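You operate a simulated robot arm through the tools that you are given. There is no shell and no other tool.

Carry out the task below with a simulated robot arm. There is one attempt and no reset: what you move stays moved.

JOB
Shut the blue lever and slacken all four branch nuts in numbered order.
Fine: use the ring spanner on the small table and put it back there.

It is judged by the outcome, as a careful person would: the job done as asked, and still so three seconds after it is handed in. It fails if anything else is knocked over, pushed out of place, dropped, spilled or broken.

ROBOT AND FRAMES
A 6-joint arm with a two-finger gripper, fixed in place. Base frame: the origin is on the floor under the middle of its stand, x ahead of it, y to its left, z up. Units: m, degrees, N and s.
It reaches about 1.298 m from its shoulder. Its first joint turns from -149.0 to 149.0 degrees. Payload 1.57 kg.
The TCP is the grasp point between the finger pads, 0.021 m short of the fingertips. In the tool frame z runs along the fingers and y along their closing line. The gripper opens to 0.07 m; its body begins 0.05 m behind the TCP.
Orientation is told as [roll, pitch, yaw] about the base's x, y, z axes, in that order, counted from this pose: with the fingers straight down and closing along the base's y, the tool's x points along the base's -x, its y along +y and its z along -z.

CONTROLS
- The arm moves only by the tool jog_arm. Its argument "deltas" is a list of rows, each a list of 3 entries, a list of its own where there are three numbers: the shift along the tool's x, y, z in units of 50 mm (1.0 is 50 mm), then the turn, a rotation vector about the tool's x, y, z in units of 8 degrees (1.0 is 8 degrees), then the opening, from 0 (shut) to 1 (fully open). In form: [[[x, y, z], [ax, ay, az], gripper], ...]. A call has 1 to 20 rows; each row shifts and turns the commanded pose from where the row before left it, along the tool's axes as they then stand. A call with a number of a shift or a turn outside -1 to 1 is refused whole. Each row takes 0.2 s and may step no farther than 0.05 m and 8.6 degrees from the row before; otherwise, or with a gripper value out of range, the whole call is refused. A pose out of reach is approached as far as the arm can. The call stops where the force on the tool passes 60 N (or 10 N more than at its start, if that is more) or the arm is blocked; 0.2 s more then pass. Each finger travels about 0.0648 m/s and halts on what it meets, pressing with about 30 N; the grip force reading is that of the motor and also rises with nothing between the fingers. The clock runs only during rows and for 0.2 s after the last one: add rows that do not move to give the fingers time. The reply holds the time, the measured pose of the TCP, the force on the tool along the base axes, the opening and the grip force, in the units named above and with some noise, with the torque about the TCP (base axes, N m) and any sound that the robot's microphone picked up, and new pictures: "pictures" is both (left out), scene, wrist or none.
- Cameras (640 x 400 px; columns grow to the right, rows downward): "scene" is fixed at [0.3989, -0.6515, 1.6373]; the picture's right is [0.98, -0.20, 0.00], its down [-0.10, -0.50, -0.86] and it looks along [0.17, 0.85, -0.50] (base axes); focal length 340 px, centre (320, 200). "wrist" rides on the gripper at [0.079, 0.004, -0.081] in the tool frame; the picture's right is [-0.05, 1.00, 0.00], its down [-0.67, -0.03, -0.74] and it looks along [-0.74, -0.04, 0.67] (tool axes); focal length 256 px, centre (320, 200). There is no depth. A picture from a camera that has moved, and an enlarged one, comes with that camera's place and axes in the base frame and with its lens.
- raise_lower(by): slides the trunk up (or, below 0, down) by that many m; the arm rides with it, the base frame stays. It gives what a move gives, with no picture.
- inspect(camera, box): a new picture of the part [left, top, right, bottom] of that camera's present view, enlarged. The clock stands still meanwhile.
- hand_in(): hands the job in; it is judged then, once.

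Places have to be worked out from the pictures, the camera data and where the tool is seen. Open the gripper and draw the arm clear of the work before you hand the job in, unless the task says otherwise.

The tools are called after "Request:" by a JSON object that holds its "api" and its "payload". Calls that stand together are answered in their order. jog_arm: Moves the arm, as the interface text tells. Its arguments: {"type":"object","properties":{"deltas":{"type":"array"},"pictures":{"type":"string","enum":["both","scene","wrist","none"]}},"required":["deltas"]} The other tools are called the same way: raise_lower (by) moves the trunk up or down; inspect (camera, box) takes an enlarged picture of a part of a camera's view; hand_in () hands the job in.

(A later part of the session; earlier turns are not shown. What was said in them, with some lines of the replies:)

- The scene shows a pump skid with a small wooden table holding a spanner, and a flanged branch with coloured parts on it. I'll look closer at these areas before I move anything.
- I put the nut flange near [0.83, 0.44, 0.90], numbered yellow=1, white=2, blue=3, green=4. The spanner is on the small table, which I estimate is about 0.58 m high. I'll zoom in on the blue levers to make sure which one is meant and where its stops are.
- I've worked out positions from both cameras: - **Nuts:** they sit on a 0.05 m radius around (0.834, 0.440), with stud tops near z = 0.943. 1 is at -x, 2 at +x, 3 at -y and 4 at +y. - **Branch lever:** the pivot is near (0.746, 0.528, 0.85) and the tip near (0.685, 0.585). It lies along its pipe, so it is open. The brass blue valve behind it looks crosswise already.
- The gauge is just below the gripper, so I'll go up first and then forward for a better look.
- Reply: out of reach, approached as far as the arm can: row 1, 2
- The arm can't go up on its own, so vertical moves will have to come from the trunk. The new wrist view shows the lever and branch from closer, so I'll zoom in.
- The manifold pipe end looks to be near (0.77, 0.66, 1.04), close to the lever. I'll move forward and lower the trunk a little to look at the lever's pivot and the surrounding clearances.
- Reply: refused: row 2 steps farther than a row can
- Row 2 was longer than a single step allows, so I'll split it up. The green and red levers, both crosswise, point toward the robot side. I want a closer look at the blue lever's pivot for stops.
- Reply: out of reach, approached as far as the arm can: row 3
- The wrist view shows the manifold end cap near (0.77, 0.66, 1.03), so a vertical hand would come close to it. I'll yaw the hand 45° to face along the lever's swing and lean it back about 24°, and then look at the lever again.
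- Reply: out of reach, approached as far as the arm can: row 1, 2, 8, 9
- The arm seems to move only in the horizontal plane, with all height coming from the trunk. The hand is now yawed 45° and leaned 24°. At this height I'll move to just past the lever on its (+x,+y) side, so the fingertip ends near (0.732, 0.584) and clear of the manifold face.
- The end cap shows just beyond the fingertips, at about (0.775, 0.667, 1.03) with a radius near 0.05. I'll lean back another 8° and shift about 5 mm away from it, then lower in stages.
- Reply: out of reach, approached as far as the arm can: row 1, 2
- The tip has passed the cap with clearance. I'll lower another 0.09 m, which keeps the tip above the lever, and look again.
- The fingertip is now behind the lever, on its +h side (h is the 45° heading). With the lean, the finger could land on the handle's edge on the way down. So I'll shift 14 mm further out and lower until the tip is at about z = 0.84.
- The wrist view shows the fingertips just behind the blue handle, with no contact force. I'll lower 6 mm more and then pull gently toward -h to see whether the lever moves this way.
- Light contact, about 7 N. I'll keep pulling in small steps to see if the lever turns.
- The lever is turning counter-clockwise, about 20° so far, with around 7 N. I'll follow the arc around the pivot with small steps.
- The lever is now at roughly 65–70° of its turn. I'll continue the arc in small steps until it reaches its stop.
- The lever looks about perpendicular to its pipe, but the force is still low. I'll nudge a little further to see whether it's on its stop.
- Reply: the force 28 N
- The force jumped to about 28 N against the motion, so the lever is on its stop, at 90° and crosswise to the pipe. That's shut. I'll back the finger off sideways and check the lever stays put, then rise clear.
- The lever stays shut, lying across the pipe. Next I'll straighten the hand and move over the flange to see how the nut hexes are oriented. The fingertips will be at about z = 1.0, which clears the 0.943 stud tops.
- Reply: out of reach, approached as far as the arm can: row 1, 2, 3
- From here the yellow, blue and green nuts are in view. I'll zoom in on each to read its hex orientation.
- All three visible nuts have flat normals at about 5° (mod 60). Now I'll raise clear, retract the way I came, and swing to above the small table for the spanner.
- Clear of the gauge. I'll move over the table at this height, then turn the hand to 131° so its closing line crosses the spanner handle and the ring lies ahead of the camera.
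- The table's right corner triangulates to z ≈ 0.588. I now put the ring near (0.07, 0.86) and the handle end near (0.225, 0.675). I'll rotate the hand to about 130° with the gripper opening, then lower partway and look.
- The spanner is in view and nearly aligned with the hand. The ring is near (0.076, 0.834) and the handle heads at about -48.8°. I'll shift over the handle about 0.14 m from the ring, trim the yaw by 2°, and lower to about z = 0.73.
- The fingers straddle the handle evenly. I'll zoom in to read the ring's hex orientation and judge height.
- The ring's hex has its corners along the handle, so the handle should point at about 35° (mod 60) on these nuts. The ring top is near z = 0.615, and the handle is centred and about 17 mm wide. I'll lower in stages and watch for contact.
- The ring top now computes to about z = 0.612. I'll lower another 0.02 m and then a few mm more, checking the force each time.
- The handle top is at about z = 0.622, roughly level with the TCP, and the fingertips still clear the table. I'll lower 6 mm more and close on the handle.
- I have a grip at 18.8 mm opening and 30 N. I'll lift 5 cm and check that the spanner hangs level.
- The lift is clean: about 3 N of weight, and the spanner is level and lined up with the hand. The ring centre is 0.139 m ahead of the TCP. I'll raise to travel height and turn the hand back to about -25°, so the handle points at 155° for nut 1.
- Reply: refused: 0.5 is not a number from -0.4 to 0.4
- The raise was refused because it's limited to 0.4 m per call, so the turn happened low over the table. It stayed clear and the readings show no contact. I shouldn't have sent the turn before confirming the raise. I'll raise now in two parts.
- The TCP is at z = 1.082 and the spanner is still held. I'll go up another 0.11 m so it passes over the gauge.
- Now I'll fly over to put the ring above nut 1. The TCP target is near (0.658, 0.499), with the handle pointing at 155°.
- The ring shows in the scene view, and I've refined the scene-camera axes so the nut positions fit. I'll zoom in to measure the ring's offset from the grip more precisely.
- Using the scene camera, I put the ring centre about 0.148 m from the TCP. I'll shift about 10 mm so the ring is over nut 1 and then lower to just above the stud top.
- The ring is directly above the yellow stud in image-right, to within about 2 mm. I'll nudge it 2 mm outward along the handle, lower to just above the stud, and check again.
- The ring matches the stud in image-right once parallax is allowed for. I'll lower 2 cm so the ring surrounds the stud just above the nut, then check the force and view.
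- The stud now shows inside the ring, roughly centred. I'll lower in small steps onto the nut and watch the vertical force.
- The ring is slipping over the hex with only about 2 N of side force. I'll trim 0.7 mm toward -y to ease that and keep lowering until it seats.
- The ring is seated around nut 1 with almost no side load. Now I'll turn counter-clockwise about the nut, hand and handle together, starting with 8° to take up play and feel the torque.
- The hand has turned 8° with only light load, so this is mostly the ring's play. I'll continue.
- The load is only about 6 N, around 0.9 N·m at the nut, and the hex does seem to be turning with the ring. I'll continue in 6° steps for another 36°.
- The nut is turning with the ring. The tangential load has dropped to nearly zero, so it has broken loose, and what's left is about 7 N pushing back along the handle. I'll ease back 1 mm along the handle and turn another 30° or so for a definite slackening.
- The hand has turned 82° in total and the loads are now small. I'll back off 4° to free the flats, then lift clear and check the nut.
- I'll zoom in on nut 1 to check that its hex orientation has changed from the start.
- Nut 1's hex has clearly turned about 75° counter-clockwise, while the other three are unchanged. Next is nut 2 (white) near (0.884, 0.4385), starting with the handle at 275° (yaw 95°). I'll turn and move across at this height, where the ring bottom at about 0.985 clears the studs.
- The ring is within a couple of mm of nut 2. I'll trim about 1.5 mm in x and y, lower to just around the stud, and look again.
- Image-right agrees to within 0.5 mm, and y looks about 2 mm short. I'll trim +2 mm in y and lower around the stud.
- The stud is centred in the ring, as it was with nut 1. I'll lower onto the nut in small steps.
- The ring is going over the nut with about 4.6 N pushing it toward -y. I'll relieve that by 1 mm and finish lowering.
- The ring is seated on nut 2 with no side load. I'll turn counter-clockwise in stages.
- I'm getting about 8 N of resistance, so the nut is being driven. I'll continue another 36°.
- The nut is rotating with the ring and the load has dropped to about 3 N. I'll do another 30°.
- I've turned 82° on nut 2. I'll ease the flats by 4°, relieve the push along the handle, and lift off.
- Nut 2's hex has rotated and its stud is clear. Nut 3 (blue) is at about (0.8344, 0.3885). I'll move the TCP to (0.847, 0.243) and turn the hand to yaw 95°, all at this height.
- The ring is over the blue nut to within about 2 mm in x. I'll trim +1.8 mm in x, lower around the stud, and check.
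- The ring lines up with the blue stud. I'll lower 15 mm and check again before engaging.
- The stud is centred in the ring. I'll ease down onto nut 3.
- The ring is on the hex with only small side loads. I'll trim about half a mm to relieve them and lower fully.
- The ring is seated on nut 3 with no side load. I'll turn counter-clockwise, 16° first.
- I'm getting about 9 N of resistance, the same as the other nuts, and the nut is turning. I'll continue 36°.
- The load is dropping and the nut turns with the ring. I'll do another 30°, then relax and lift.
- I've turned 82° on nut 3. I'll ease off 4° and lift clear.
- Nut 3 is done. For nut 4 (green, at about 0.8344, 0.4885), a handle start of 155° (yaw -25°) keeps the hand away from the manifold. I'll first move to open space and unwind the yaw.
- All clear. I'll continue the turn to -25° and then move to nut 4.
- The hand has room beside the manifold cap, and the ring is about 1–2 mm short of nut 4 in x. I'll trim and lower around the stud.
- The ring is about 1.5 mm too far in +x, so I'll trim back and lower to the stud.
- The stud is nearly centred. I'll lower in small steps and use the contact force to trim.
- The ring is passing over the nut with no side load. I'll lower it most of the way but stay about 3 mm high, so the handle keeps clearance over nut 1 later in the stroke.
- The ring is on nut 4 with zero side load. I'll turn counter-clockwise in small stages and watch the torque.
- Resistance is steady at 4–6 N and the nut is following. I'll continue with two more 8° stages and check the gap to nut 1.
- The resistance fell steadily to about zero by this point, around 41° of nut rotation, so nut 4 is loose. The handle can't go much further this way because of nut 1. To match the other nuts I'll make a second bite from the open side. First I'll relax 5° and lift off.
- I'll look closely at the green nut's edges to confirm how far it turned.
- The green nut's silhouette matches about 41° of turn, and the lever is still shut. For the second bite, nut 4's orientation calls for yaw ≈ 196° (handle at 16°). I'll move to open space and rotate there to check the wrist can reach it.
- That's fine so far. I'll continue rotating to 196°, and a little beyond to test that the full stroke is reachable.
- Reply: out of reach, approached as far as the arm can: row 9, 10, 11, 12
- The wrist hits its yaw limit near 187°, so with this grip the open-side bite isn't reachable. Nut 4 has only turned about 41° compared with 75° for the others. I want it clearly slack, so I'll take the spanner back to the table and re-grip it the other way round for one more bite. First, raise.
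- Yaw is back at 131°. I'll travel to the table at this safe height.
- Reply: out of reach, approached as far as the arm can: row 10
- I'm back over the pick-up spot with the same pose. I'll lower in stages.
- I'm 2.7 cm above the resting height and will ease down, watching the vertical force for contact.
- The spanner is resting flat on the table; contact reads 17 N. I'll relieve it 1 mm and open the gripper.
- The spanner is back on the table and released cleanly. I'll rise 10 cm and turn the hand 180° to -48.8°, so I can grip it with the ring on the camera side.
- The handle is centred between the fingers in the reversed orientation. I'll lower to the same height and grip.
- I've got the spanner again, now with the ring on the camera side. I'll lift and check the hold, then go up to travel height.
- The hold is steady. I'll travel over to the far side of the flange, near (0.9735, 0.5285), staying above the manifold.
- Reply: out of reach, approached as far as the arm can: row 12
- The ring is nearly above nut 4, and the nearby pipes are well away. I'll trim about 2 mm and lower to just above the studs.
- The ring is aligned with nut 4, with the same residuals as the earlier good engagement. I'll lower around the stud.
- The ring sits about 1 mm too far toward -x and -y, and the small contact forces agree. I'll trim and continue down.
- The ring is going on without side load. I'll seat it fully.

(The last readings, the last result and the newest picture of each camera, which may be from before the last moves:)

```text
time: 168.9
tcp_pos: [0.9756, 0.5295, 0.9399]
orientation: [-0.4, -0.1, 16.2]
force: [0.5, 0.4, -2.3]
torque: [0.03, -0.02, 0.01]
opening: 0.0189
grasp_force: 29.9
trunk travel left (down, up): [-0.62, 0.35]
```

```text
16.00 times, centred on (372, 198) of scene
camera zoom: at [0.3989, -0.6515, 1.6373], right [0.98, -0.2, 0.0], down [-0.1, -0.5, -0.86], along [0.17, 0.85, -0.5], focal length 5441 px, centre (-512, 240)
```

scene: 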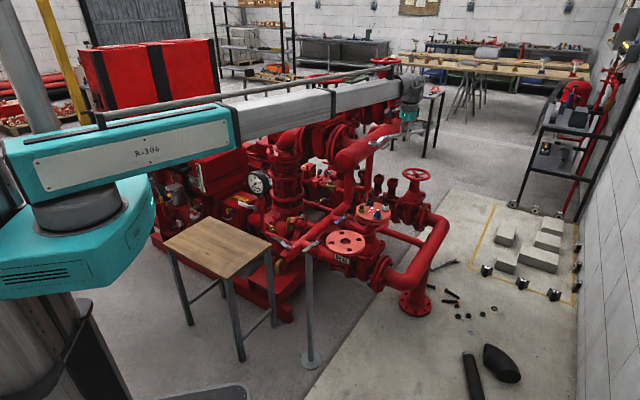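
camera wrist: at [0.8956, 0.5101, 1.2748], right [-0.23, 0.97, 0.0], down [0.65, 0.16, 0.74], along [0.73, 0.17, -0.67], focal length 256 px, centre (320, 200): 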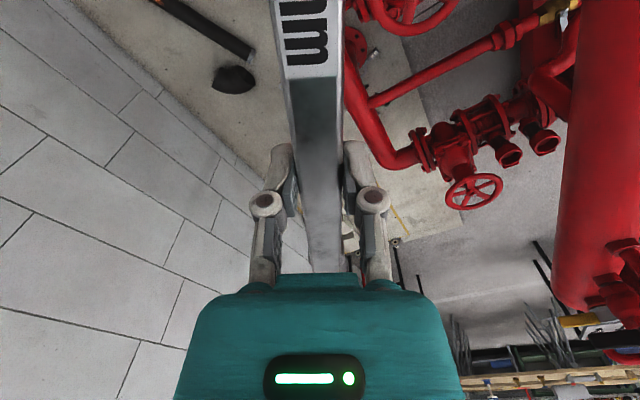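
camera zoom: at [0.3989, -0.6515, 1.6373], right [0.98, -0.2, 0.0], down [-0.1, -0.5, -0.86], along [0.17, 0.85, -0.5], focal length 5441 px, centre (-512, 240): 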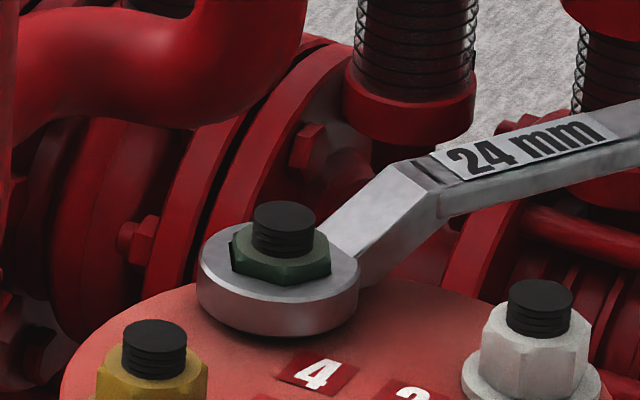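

The ring is seated on nut 4 from the open side. I'll turn counter-clockwise, 20° first.

Request:
{"api": "jog_arm", "payload": {"deltas": [[[0.0072, 0.2058, 0], [0, 0, -0.5], 0], [[0.0072, 0.2058, 0], [0, 0, -0.5], 0], [[0.0162, 0.3084, 0], [0, 0, -0.75], 0], [[0.0162, 0.3084, 0], [0, 0, -0.75], 0]], "pictures": "both"}}

Request:
{"api": "inspect", "payload": {"camera": "scene", "box": [352, 185, 392, 210]}}

```text
time: 169.9
tcp_pos: [0.9524, 0.5755, 0.9389]
orientation: [-0.2, 0.1, 36.4]
force: [3.5, 2.5, -1.4]
torque: [0.0, 0.0, -0.01]
opening: 0.019
grasp_force: 30.2
trunk travel left (down, up): [-0.62, 0.35]
camera wrist: at [0.8867, 0.5332, 1.0185], right [-0.55, 0.84, 0.0], down [0.56, 0.37, 0.74], along [0.62, 0.41, -0.67], focal length 256 px, centre (320, 200)
```

scene: 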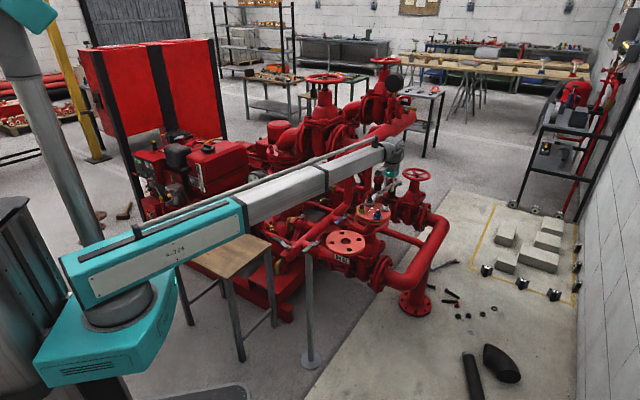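
wrist: 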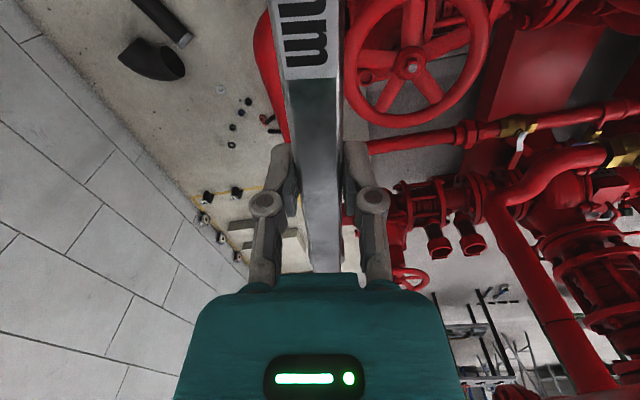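

```text
16.00 times, centred on (372, 198) of scene
camera zoom: at [0.3989, -0.6515, 1.6373], right [0.98, -0.2, 0.0], down [-0.1, -0.5, -0.86], along [0.17, 0.85, -0.5], focal length 5441 px, centre (-512, 240)
```

zoom: 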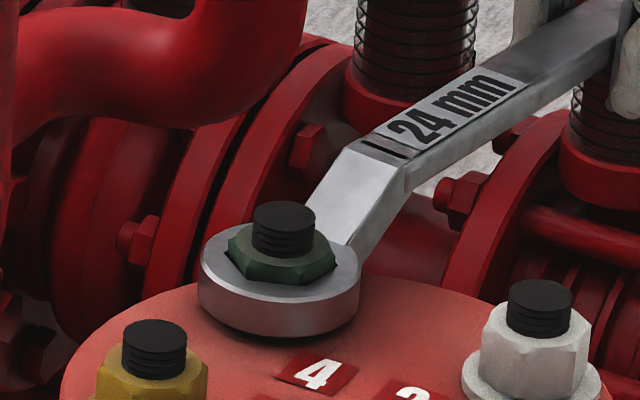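

The nut turns freely with the ring, no resistance beyond a few N. I'll do another 24°.

Request:
{"api": "jog_arm", "payload": {"deltas": [[[0.0162, 0.3084, 0], [0, 0, -0.75], 0], [[0.0162, 0.3084, 0], [0, 0, -0.75], 0], [[0.0162, 0.3084, 0], [0, 0, -0.75], 0], [[0.0162, 0.3084, 0], [0, 0, -0.75], 0]], "pictures": "wrist"}}

Request:
{"api": "inspect", "payload": {"camera": "scene", "box": [352, 185, 392, 210]}}

```text
time: 170.9
tcp_pos: [0.9064, 0.6174, 0.9384]
orientation: [-0.1, 0.1, 60.3]
force: [1.5, 3.3, -3.3]
torque: [0.14, -0.06, -0.13]
opening: 0.019
grasp_force: 29.5
trunk travel left (down, up): [-0.62, 0.35]
camera wrist: at [0.8643, 0.5505, 1.0186], right [-0.84, 0.54, 0.0], down [0.36, 0.56, 0.74], along [0.4, 0.62, -0.67], focal length 256 px, centre (320, 200)
```

wrist: 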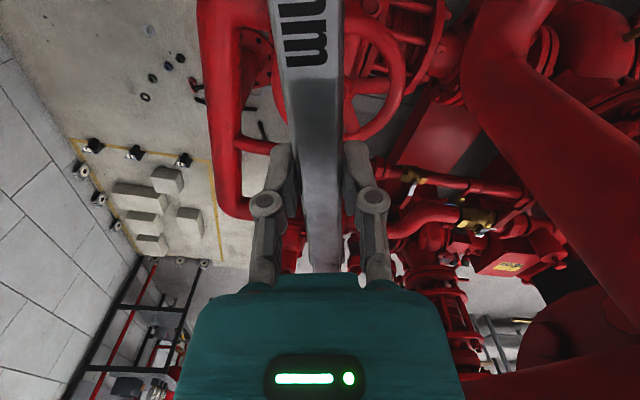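

```text
16.00 times, centred on (372, 198) of scene
camera zoom: at [0.3989, -0.6515, 1.6373], right [0.98, -0.2, 0.0], down [-0.1, -0.5, -0.86], along [0.17, 0.85, -0.5], focal length 5441 px, centre (-512, 240)
```

zoom: 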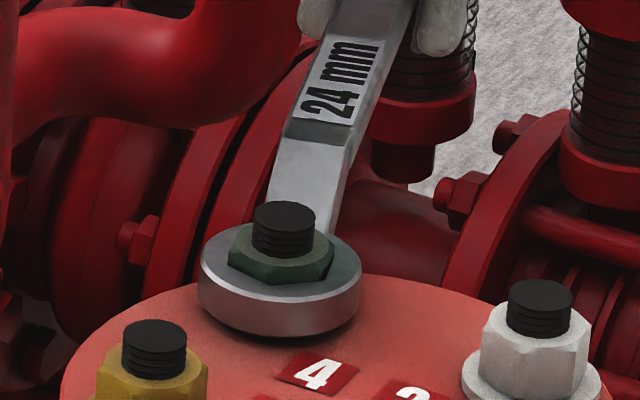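

Nut 4 has now turned about 78° in total. I'll relax 5° and lift straight up.

Request:
{"api": "jog_arm", "payload": {"deltas": [[[0.011, -0.257, 0], [0, 0, 0.625], 0], [[0, 0, 0], [0, 0, 0], 0]], "pictures": "none"}}

Request:
{"api": "raise_lower", "payload": {"by": 0.02}}

Request:
{"api": "raise_lower", "payload": {"by": 0.05}}

Request:
{"api": "inspect", "payload": {"camera": "scene", "box": [355, 192, 395, 217]}}

```text
time: 171.5
tcp_pos: [0.917, 0.6093, 0.9372]
orientation: [-0.1, 0.2, 55.2]
force: [-0.1, 0.7, -3.2]
torque: [0.06, -0.06, 0.02]
opening: 0.0185
grasp_force: 30.2
trunk travel left (down, up): [-0.62, 0.35]
```

```text
time: 172.2
tcp_pos: [0.9168, 0.6102, 0.9575]
orientation: [-0.2, 0.1, 55.2]
force: [-0.1, 0.4, -3.4]
torque: [0.08, -0.03, -0.01]
opening: 0.0191
grasp_force: 29.9
trunk travel left (down, up): [-0.64, 0.33]
```

```text
time: 173.1
tcp_pos: [0.9174, 0.6094, 1.0085]
orientation: [-0.2, 0.2, 55.2]
force: [0.2, 0.9, -3.5]
torque: [0.05, -0.05, 0.01]
opening: 0.0191
grasp_force: 29.9
trunk travel left (down, up): [-0.69, 0.28]
```

```text
16.00 times, centred on (375, 204) of scene
camera zoom: at [0.3989, -0.6515, 1.6373], right [0.98, -0.2, 0.0], down [-0.1, -0.5, -0.86], along [0.17, 0.85, -0.5], focal length 5441 px, centre (-560, 128)
```

zoom: 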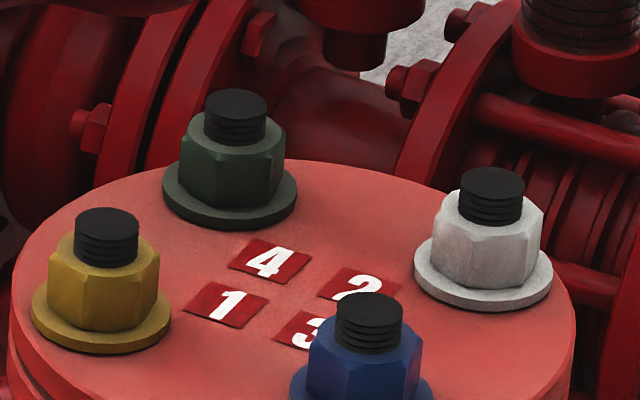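

All four nuts have turned about the same amount, and nothing else has moved. I'll return the spanner to the table now, raising first.

Request:
{"api": "raise_lower", "payload": {"by": 0.185}}

Request:
{"api": "jog_arm", "payload": {"deltas": [[[0, 0, 0], [0, 0, 0.9286], 0], [[0, 0, 0], [0, 0, 0.9286], 0], [[0, 0, 0], [0, 0, 0.9286], 0], [[0, 0, 0], [0, 0, 0.9286], 0], [[0, 0, 0], [0, 0, 0.9286], 0], [[0, 0, 0], [0, 0, 0.9286], 0], [[0, 0, 0], [0, 0, 0.9286], 0], [[0, 0, 0], [0, 0, 0.9286], 0], [[0, 0, 0], [0, 0, 0.9286], 0], [[0, 0, 0], [0, 0, 0.9286], 0], [[0, 0, 0], [0, 0, 0.9286], 0], [[0, 0, 0], [0, 0, 0.9286], 0], [[0, 0, 0], [0, 0, 0.9286], 0], [[0, 0, 0], [0, 0, 0.9286], 0]], "pictures": "none"}}

```text
time: 175.1
tcp_pos: [0.9177, 0.609, 1.1939]
orientation: [-0.2, 0.2, 55.2]
force: [0.4, 0.1, -2.8]
torque: [0.04, -0.02, 0.01]
opening: 0.019
grasp_force: 30.2
trunk travel left (down, up): [-0.875, 0.095]
```

```text
time: 178.1
tcp_pos: [0.9176, 0.61, 1.1948]
orientation: [-0.2, -0.2, -48.9]
force: [0.1, -0.5, -3.1]
torque: [-0.08, -0.02, -0.01]
opening: 0.0188
grasp_force: 29.8
trunk travel left (down, up): [-0.875, 0.095]
```

At travel height with the yaw set. I'll fly back over the table along the known path.

Request:
{"api": "jog_arm", "payload": {"deltas": [[[0.4564, -0.8498, 0], [0, 0, 0], 0], [[0.4564, -0.8498, 0], [0, 0, 0], 0], [[0.4564, -0.8498, 0], [0, 0, 0], 0], [[0.4564, -0.8498, 0], [0, 0, 0], 0], [[0.4564, -0.8498, 0], [0, 0, 0], 0], [[0.4564, -0.8498, 0], [0, 0, 0], 0], [[0.4564, -0.8498, 0], [0, 0, 0], 0], [[0.4564, -0.8498, 0], [0, 0, 0], 0], [[0.4564, -0.8498, 0], [0, 0, 0], 0], [[0.4564, -0.8498, 0], [0, 0, 0], 0], [[0.4564, -0.8498, 0], [0, 0, 0], 0], [[0.9397, -0.0454, 0], [0, 0, 0], 0], [[0.9397, -0.0454, 0], [0, 0, 0], 0], [[0.9397, -0.0454, 0], [0, 0, 0], 0], [[0.9397, -0.0454, 0], [0, 0, 0], 0], [[0.9397, -0.0454, 0], [0, 0, 0], 0], [[0.9397, -0.0454, 0], [0, 0, 0], 0], [[0.9397, -0.0454, 0], [0, 0, 0], 0], [[0, 0, 0], [0, 0, 0], 0]], "pictures": "both"}}

```text
time: 182.1
tcp_pos: [0.1688, 0.7277, 1.1941]
orientation: [0.0, -0.2, -48.8]
force: [-0.1, 0.2, -3.3]
torque: [-0.04, -0.05, 0.01]
opening: 0.019
grasp_force: 30.1
trunk travel left (down, up): [-0.875, 0.095]
camera wrist: at [0.1205, 0.7919, 1.2727], right [0.79, 0.62, 0.0], down [0.41, -0.52, 0.75], along [0.46, -0.59, -0.66], focal length 256 px, centre (320, 200)
```

scene: 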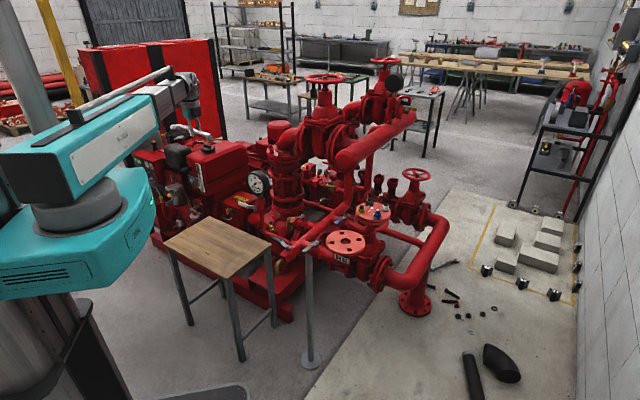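
wrist: 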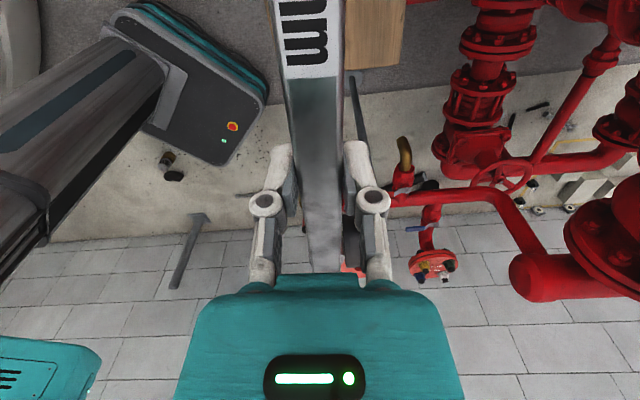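

The TCP is back over the table spot, within about 3 mm of the pick-up pose. I'll lower in stages.

Request:
{"api": "raise_lower", "payload": {"by": -0.4}}

Request:
{"api": "raise_lower", "payload": {"by": -0.143}}

Request:
{"api": "inspect", "payload": {"camera": "scene", "box": [180, 205, 250, 260]}}

```text
time: 186.0
tcp_pos: [0.1701, 0.7283, 0.7929]
orientation: [-0.1, -0.1, -48.8]
force: [1.0, 0.4, -2.8]
torque: [-0.09, -0.03, -0.01]
opening: 0.0191
grasp_force: 29.8
trunk travel left (down, up): [-0.475, 0.495]
```

```text
time: 187.7
tcp_pos: [0.1702, 0.7272, 0.65]
orientation: [-0.1, -0.2, -48.7]
force: [-0.3, 0.1, -2.8]
torque: [-0.12, -0.05, 0.03]
opening: 0.0193
grasp_force: 30.1
trunk travel left (down, up): [-0.332, 0.638]
```

```text
7.27 times, centred on (215, 232) of scene
camera zoom: at [0.3989, -0.6515, 1.6373], right [0.98, -0.2, 0.0], down [-0.1, -0.5, -0.86], along [0.17, 0.85, -0.5], focal length 2473 px, centre (1084, -36)
```

zoom: 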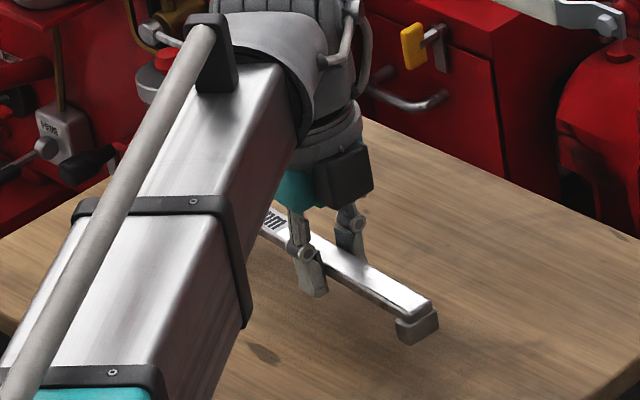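

The spanner is about 2.5 cm above the table. I'll ease it down to light contact.

Request:
{"api": "raise_lower", "payload": {"by": -0.022}}

Request:
{"api": "raise_lower", "payload": {"by": -0.0035}}

Request:
{"api": "raise_lower", "payload": {"by": -0.0008}}

```text
time: 188.3
tcp_pos: [0.1697, 0.7278, 0.6282]
orientation: [-0.2, -0.2, -48.8]
force: [-0.7, 0.6, -3.3]
torque: [-0.07, -0.03, 0.0]
opening: 0.0191
grasp_force: 29.9
trunk travel left (down, up): [-0.31, 0.66]
```

```text
time: 188.9
tcp_pos: [0.1691, 0.7291, 0.6245]
orientation: [-0.1, -0.3, -48.8]
force: [-0.7, 0.7, -0.1]
torque: [-0.17, -0.23, 0.04]
opening: 0.0192
grasp_force: 29.8
trunk travel left (down, up): [-0.307, 0.663]
```

```text
time: 189.4
tcp_pos: [0.1692, 0.7276, 0.6244]
orientation: [-0.1, -0.1, -48.8]
force: [-1.2, 2.4, 9.0]
torque: [-0.45, -0.44, 0.04]
opening: 0.0188
grasp_force: 29.6
trunk travel left (down, up): [-0.306, 0.664]
```

The spanner is resting on the table, with about 9 N of contact. I'll open the gripper gently.

Request:
{"api": "jog_arm", "payload": {"deltas": [[[0, 0, 0], [0, 0, 0], 0.35], [[0, 0, 0], [0, 0, 0], 0.6], [[0, 0, 0], [0, 0, 0], 1], [[0, 0, 0], [0, 0, 0], 1], [[0, 0, 0], [0, 0, 0], 1]], "pictures": "wrist"}}

Request:
{"api": "raise_lower", "payload": {"by": 0.15}}

Request:
{"api": "inspect", "payload": {"camera": "scene", "box": [160, 205, 280, 285]}}

```text
time: 190.6
tcp_pos: [0.1707, 0.7283, 0.6231]
orientation: [-0.1, -0.2, -48.8]
force: [0.4, 0.4, 0.0]
torque: [0.01, 0.04, -0.03]
opening: 0.07
grasp_force: 0.1
trunk travel left (down, up): [-0.306, 0.664]
camera wrist: at [0.121, 0.7912, 0.7035], right [0.79, 0.62, 0.0], down [0.41, -0.52, 0.75], along [0.46, -0.59, -0.66], focal length 256 px, centre (320, 200)
```

wrist: 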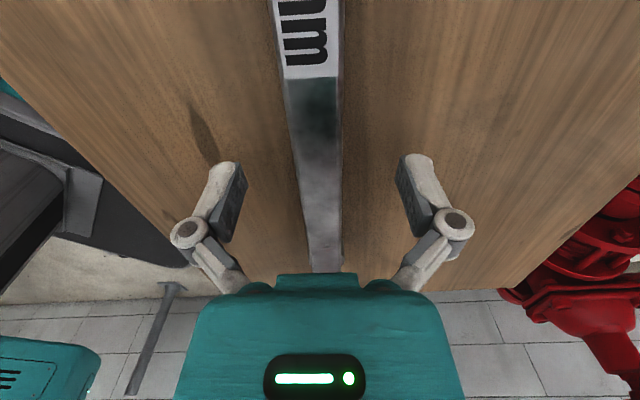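

```text
time: 192.3
tcp_pos: [0.1691, 0.7273, 0.774]
orientation: [-0.1, -0.2, -48.7]
force: [-0.2, 0.6, -0.1]
torque: [-0.01, 0.01, 0.01]
opening: 0.07
grasp_force: 0.0
trunk travel left (down, up): [-0.456, 0.514]
```

```text
5.00 times, centred on (220, 245) of scene
camera zoom: at [0.3989, -0.6515, 1.6373], right [0.98, -0.2, 0.0], down [-0.1, -0.5, -0.86], along [0.17, 0.85, -0.5], focal length 1700 px, centre (820, -25)
```

zoom: 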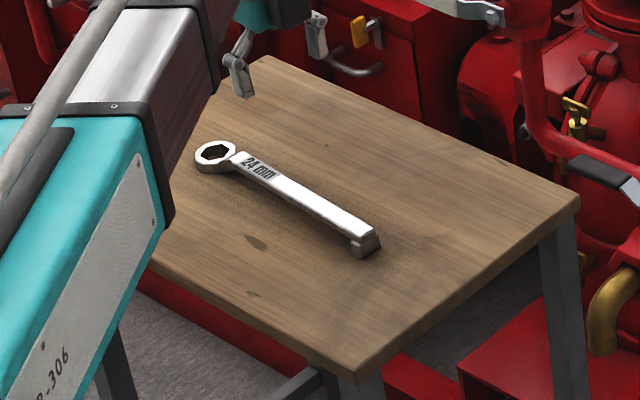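

The spanner is lying flat where it started and the gripper is clear. I'll raise the arm up and away, then make a final check of the lever, nuts and table.

Request:
{"api": "raise_lower", "payload": {"by": 0.4}}

Request:
{"api": "jog_arm", "payload": {"deltas": [[[0, -0.9, 0], [0, 0, 0], 1], [[0, -0.9, 0], [0, 0, 0], 1], [[0, 0, 0], [0, 0, 0], 1]], "pictures": "scene"}}

Request:
{"api": "inspect", "payload": {"camera": "scene", "box": [310, 185, 400, 241]}}

Request:
{"api": "inspect", "payload": {"camera": "scene", "box": [355, 195, 395, 220]}}

Request:
{"api": "inspect", "payload": {"camera": "scene", "box": [155, 200, 285, 280]}}

```text
time: 196.2
tcp_pos: [0.1694, 0.7292, 1.174]
orientation: [-0.1, -0.2, -48.8]
force: [-0.6, 0.4, 0.7]
torque: [-0.03, 0.01, 0.05]
opening: 0.07
grasp_force: 0.1
trunk travel left (down, up): [-0.856, 0.114]
```

```text
time: 197.0
tcp_pos: [0.1017, 0.6684, 1.1746]
orientation: [-0.1, -0.1, -48.8]
force: [0.1, 0.9, 0.0]
torque: [-0.01, 0.02, -0.03]
opening: 0.0698
grasp_force: 0.1
trunk travel left (down, up): [-0.856, 0.114]
```

scene: 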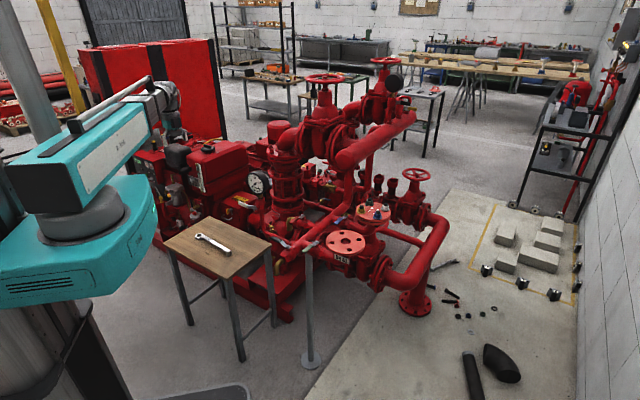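

```text
7.11 times, centred on (355, 213) of scene
camera zoom: at [0.3989, -0.6515, 1.6373], right [0.98, -0.2, 0.0], down [-0.1, -0.5, -0.86], along [0.17, 0.85, -0.5], focal length 2418 px, centre (71, 108)
```

zoom: 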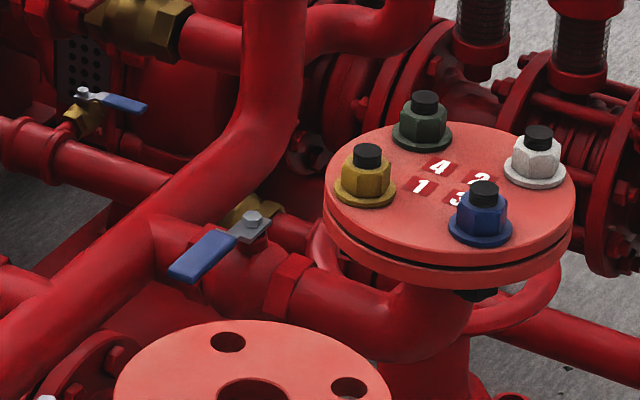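

```text
16.00 times, centred on (375, 208) of scene
camera zoom: at [0.3989, -0.6515, 1.6373], right [0.98, -0.2, 0.0], down [-0.1, -0.5, -0.86], along [0.17, 0.85, -0.5], focal length 5441 px, centre (-560, 80)
```

zoom: 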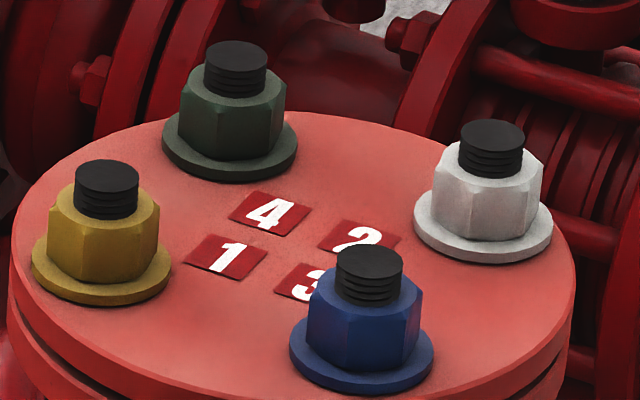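

```text
4.92 times, centred on (220, 240) of scene
camera zoom: at [0.3989, -0.6515, 1.6373], right [0.98, -0.2, 0.0], down [-0.1, -0.5, -0.86], along [0.17, 0.85, -0.5], focal length 1674 px, centre (812, 3)
```

zoom: 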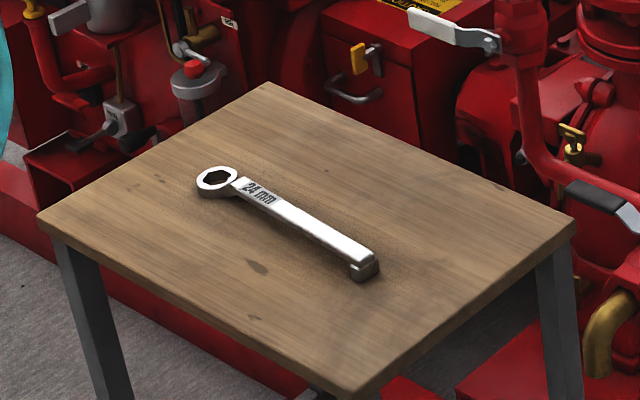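

Final check:
- **Lever:** the blue branch lever is shut, crosswise against its stop. The other blue valve was already crosswise and I didn't touch it.
- **Nuts:** all four were turned counter-clockwise in order 1-2-3-4.
- **Spanner and arm:** the spanner is back on the small table, the gripper is open and the arm is clear.

I'm handing the job in.

Request:
{"api": "hand_in", "payload": {}}

```text
The job is handed in.
```

The blue branch lever is shut and all four branch nuts are slackened in order 1-2-3-4. The ring spanner is back on the small table where it was. I've handed the job in.

- **Lever:** it closed counter-clockwise, a quarter turn onto its stop, and now lies across the pipe. There is a second blue lever on a brass valve behind. It was already crosswise, so I left it alone.
- **Nuts:** I turned each one about 75–78° counter-clockwise and felt the resistance drop to almost nothing. Nut 4 took two bites, because nut 1 blocked the handle's swing and the wrist reached its turning limit. I put the spanner down on the table and re-gripped it in between.
- **Everything else:** I saw nothing knocked, dropped or shifted. The gripper is open and the arm is clear of the work.
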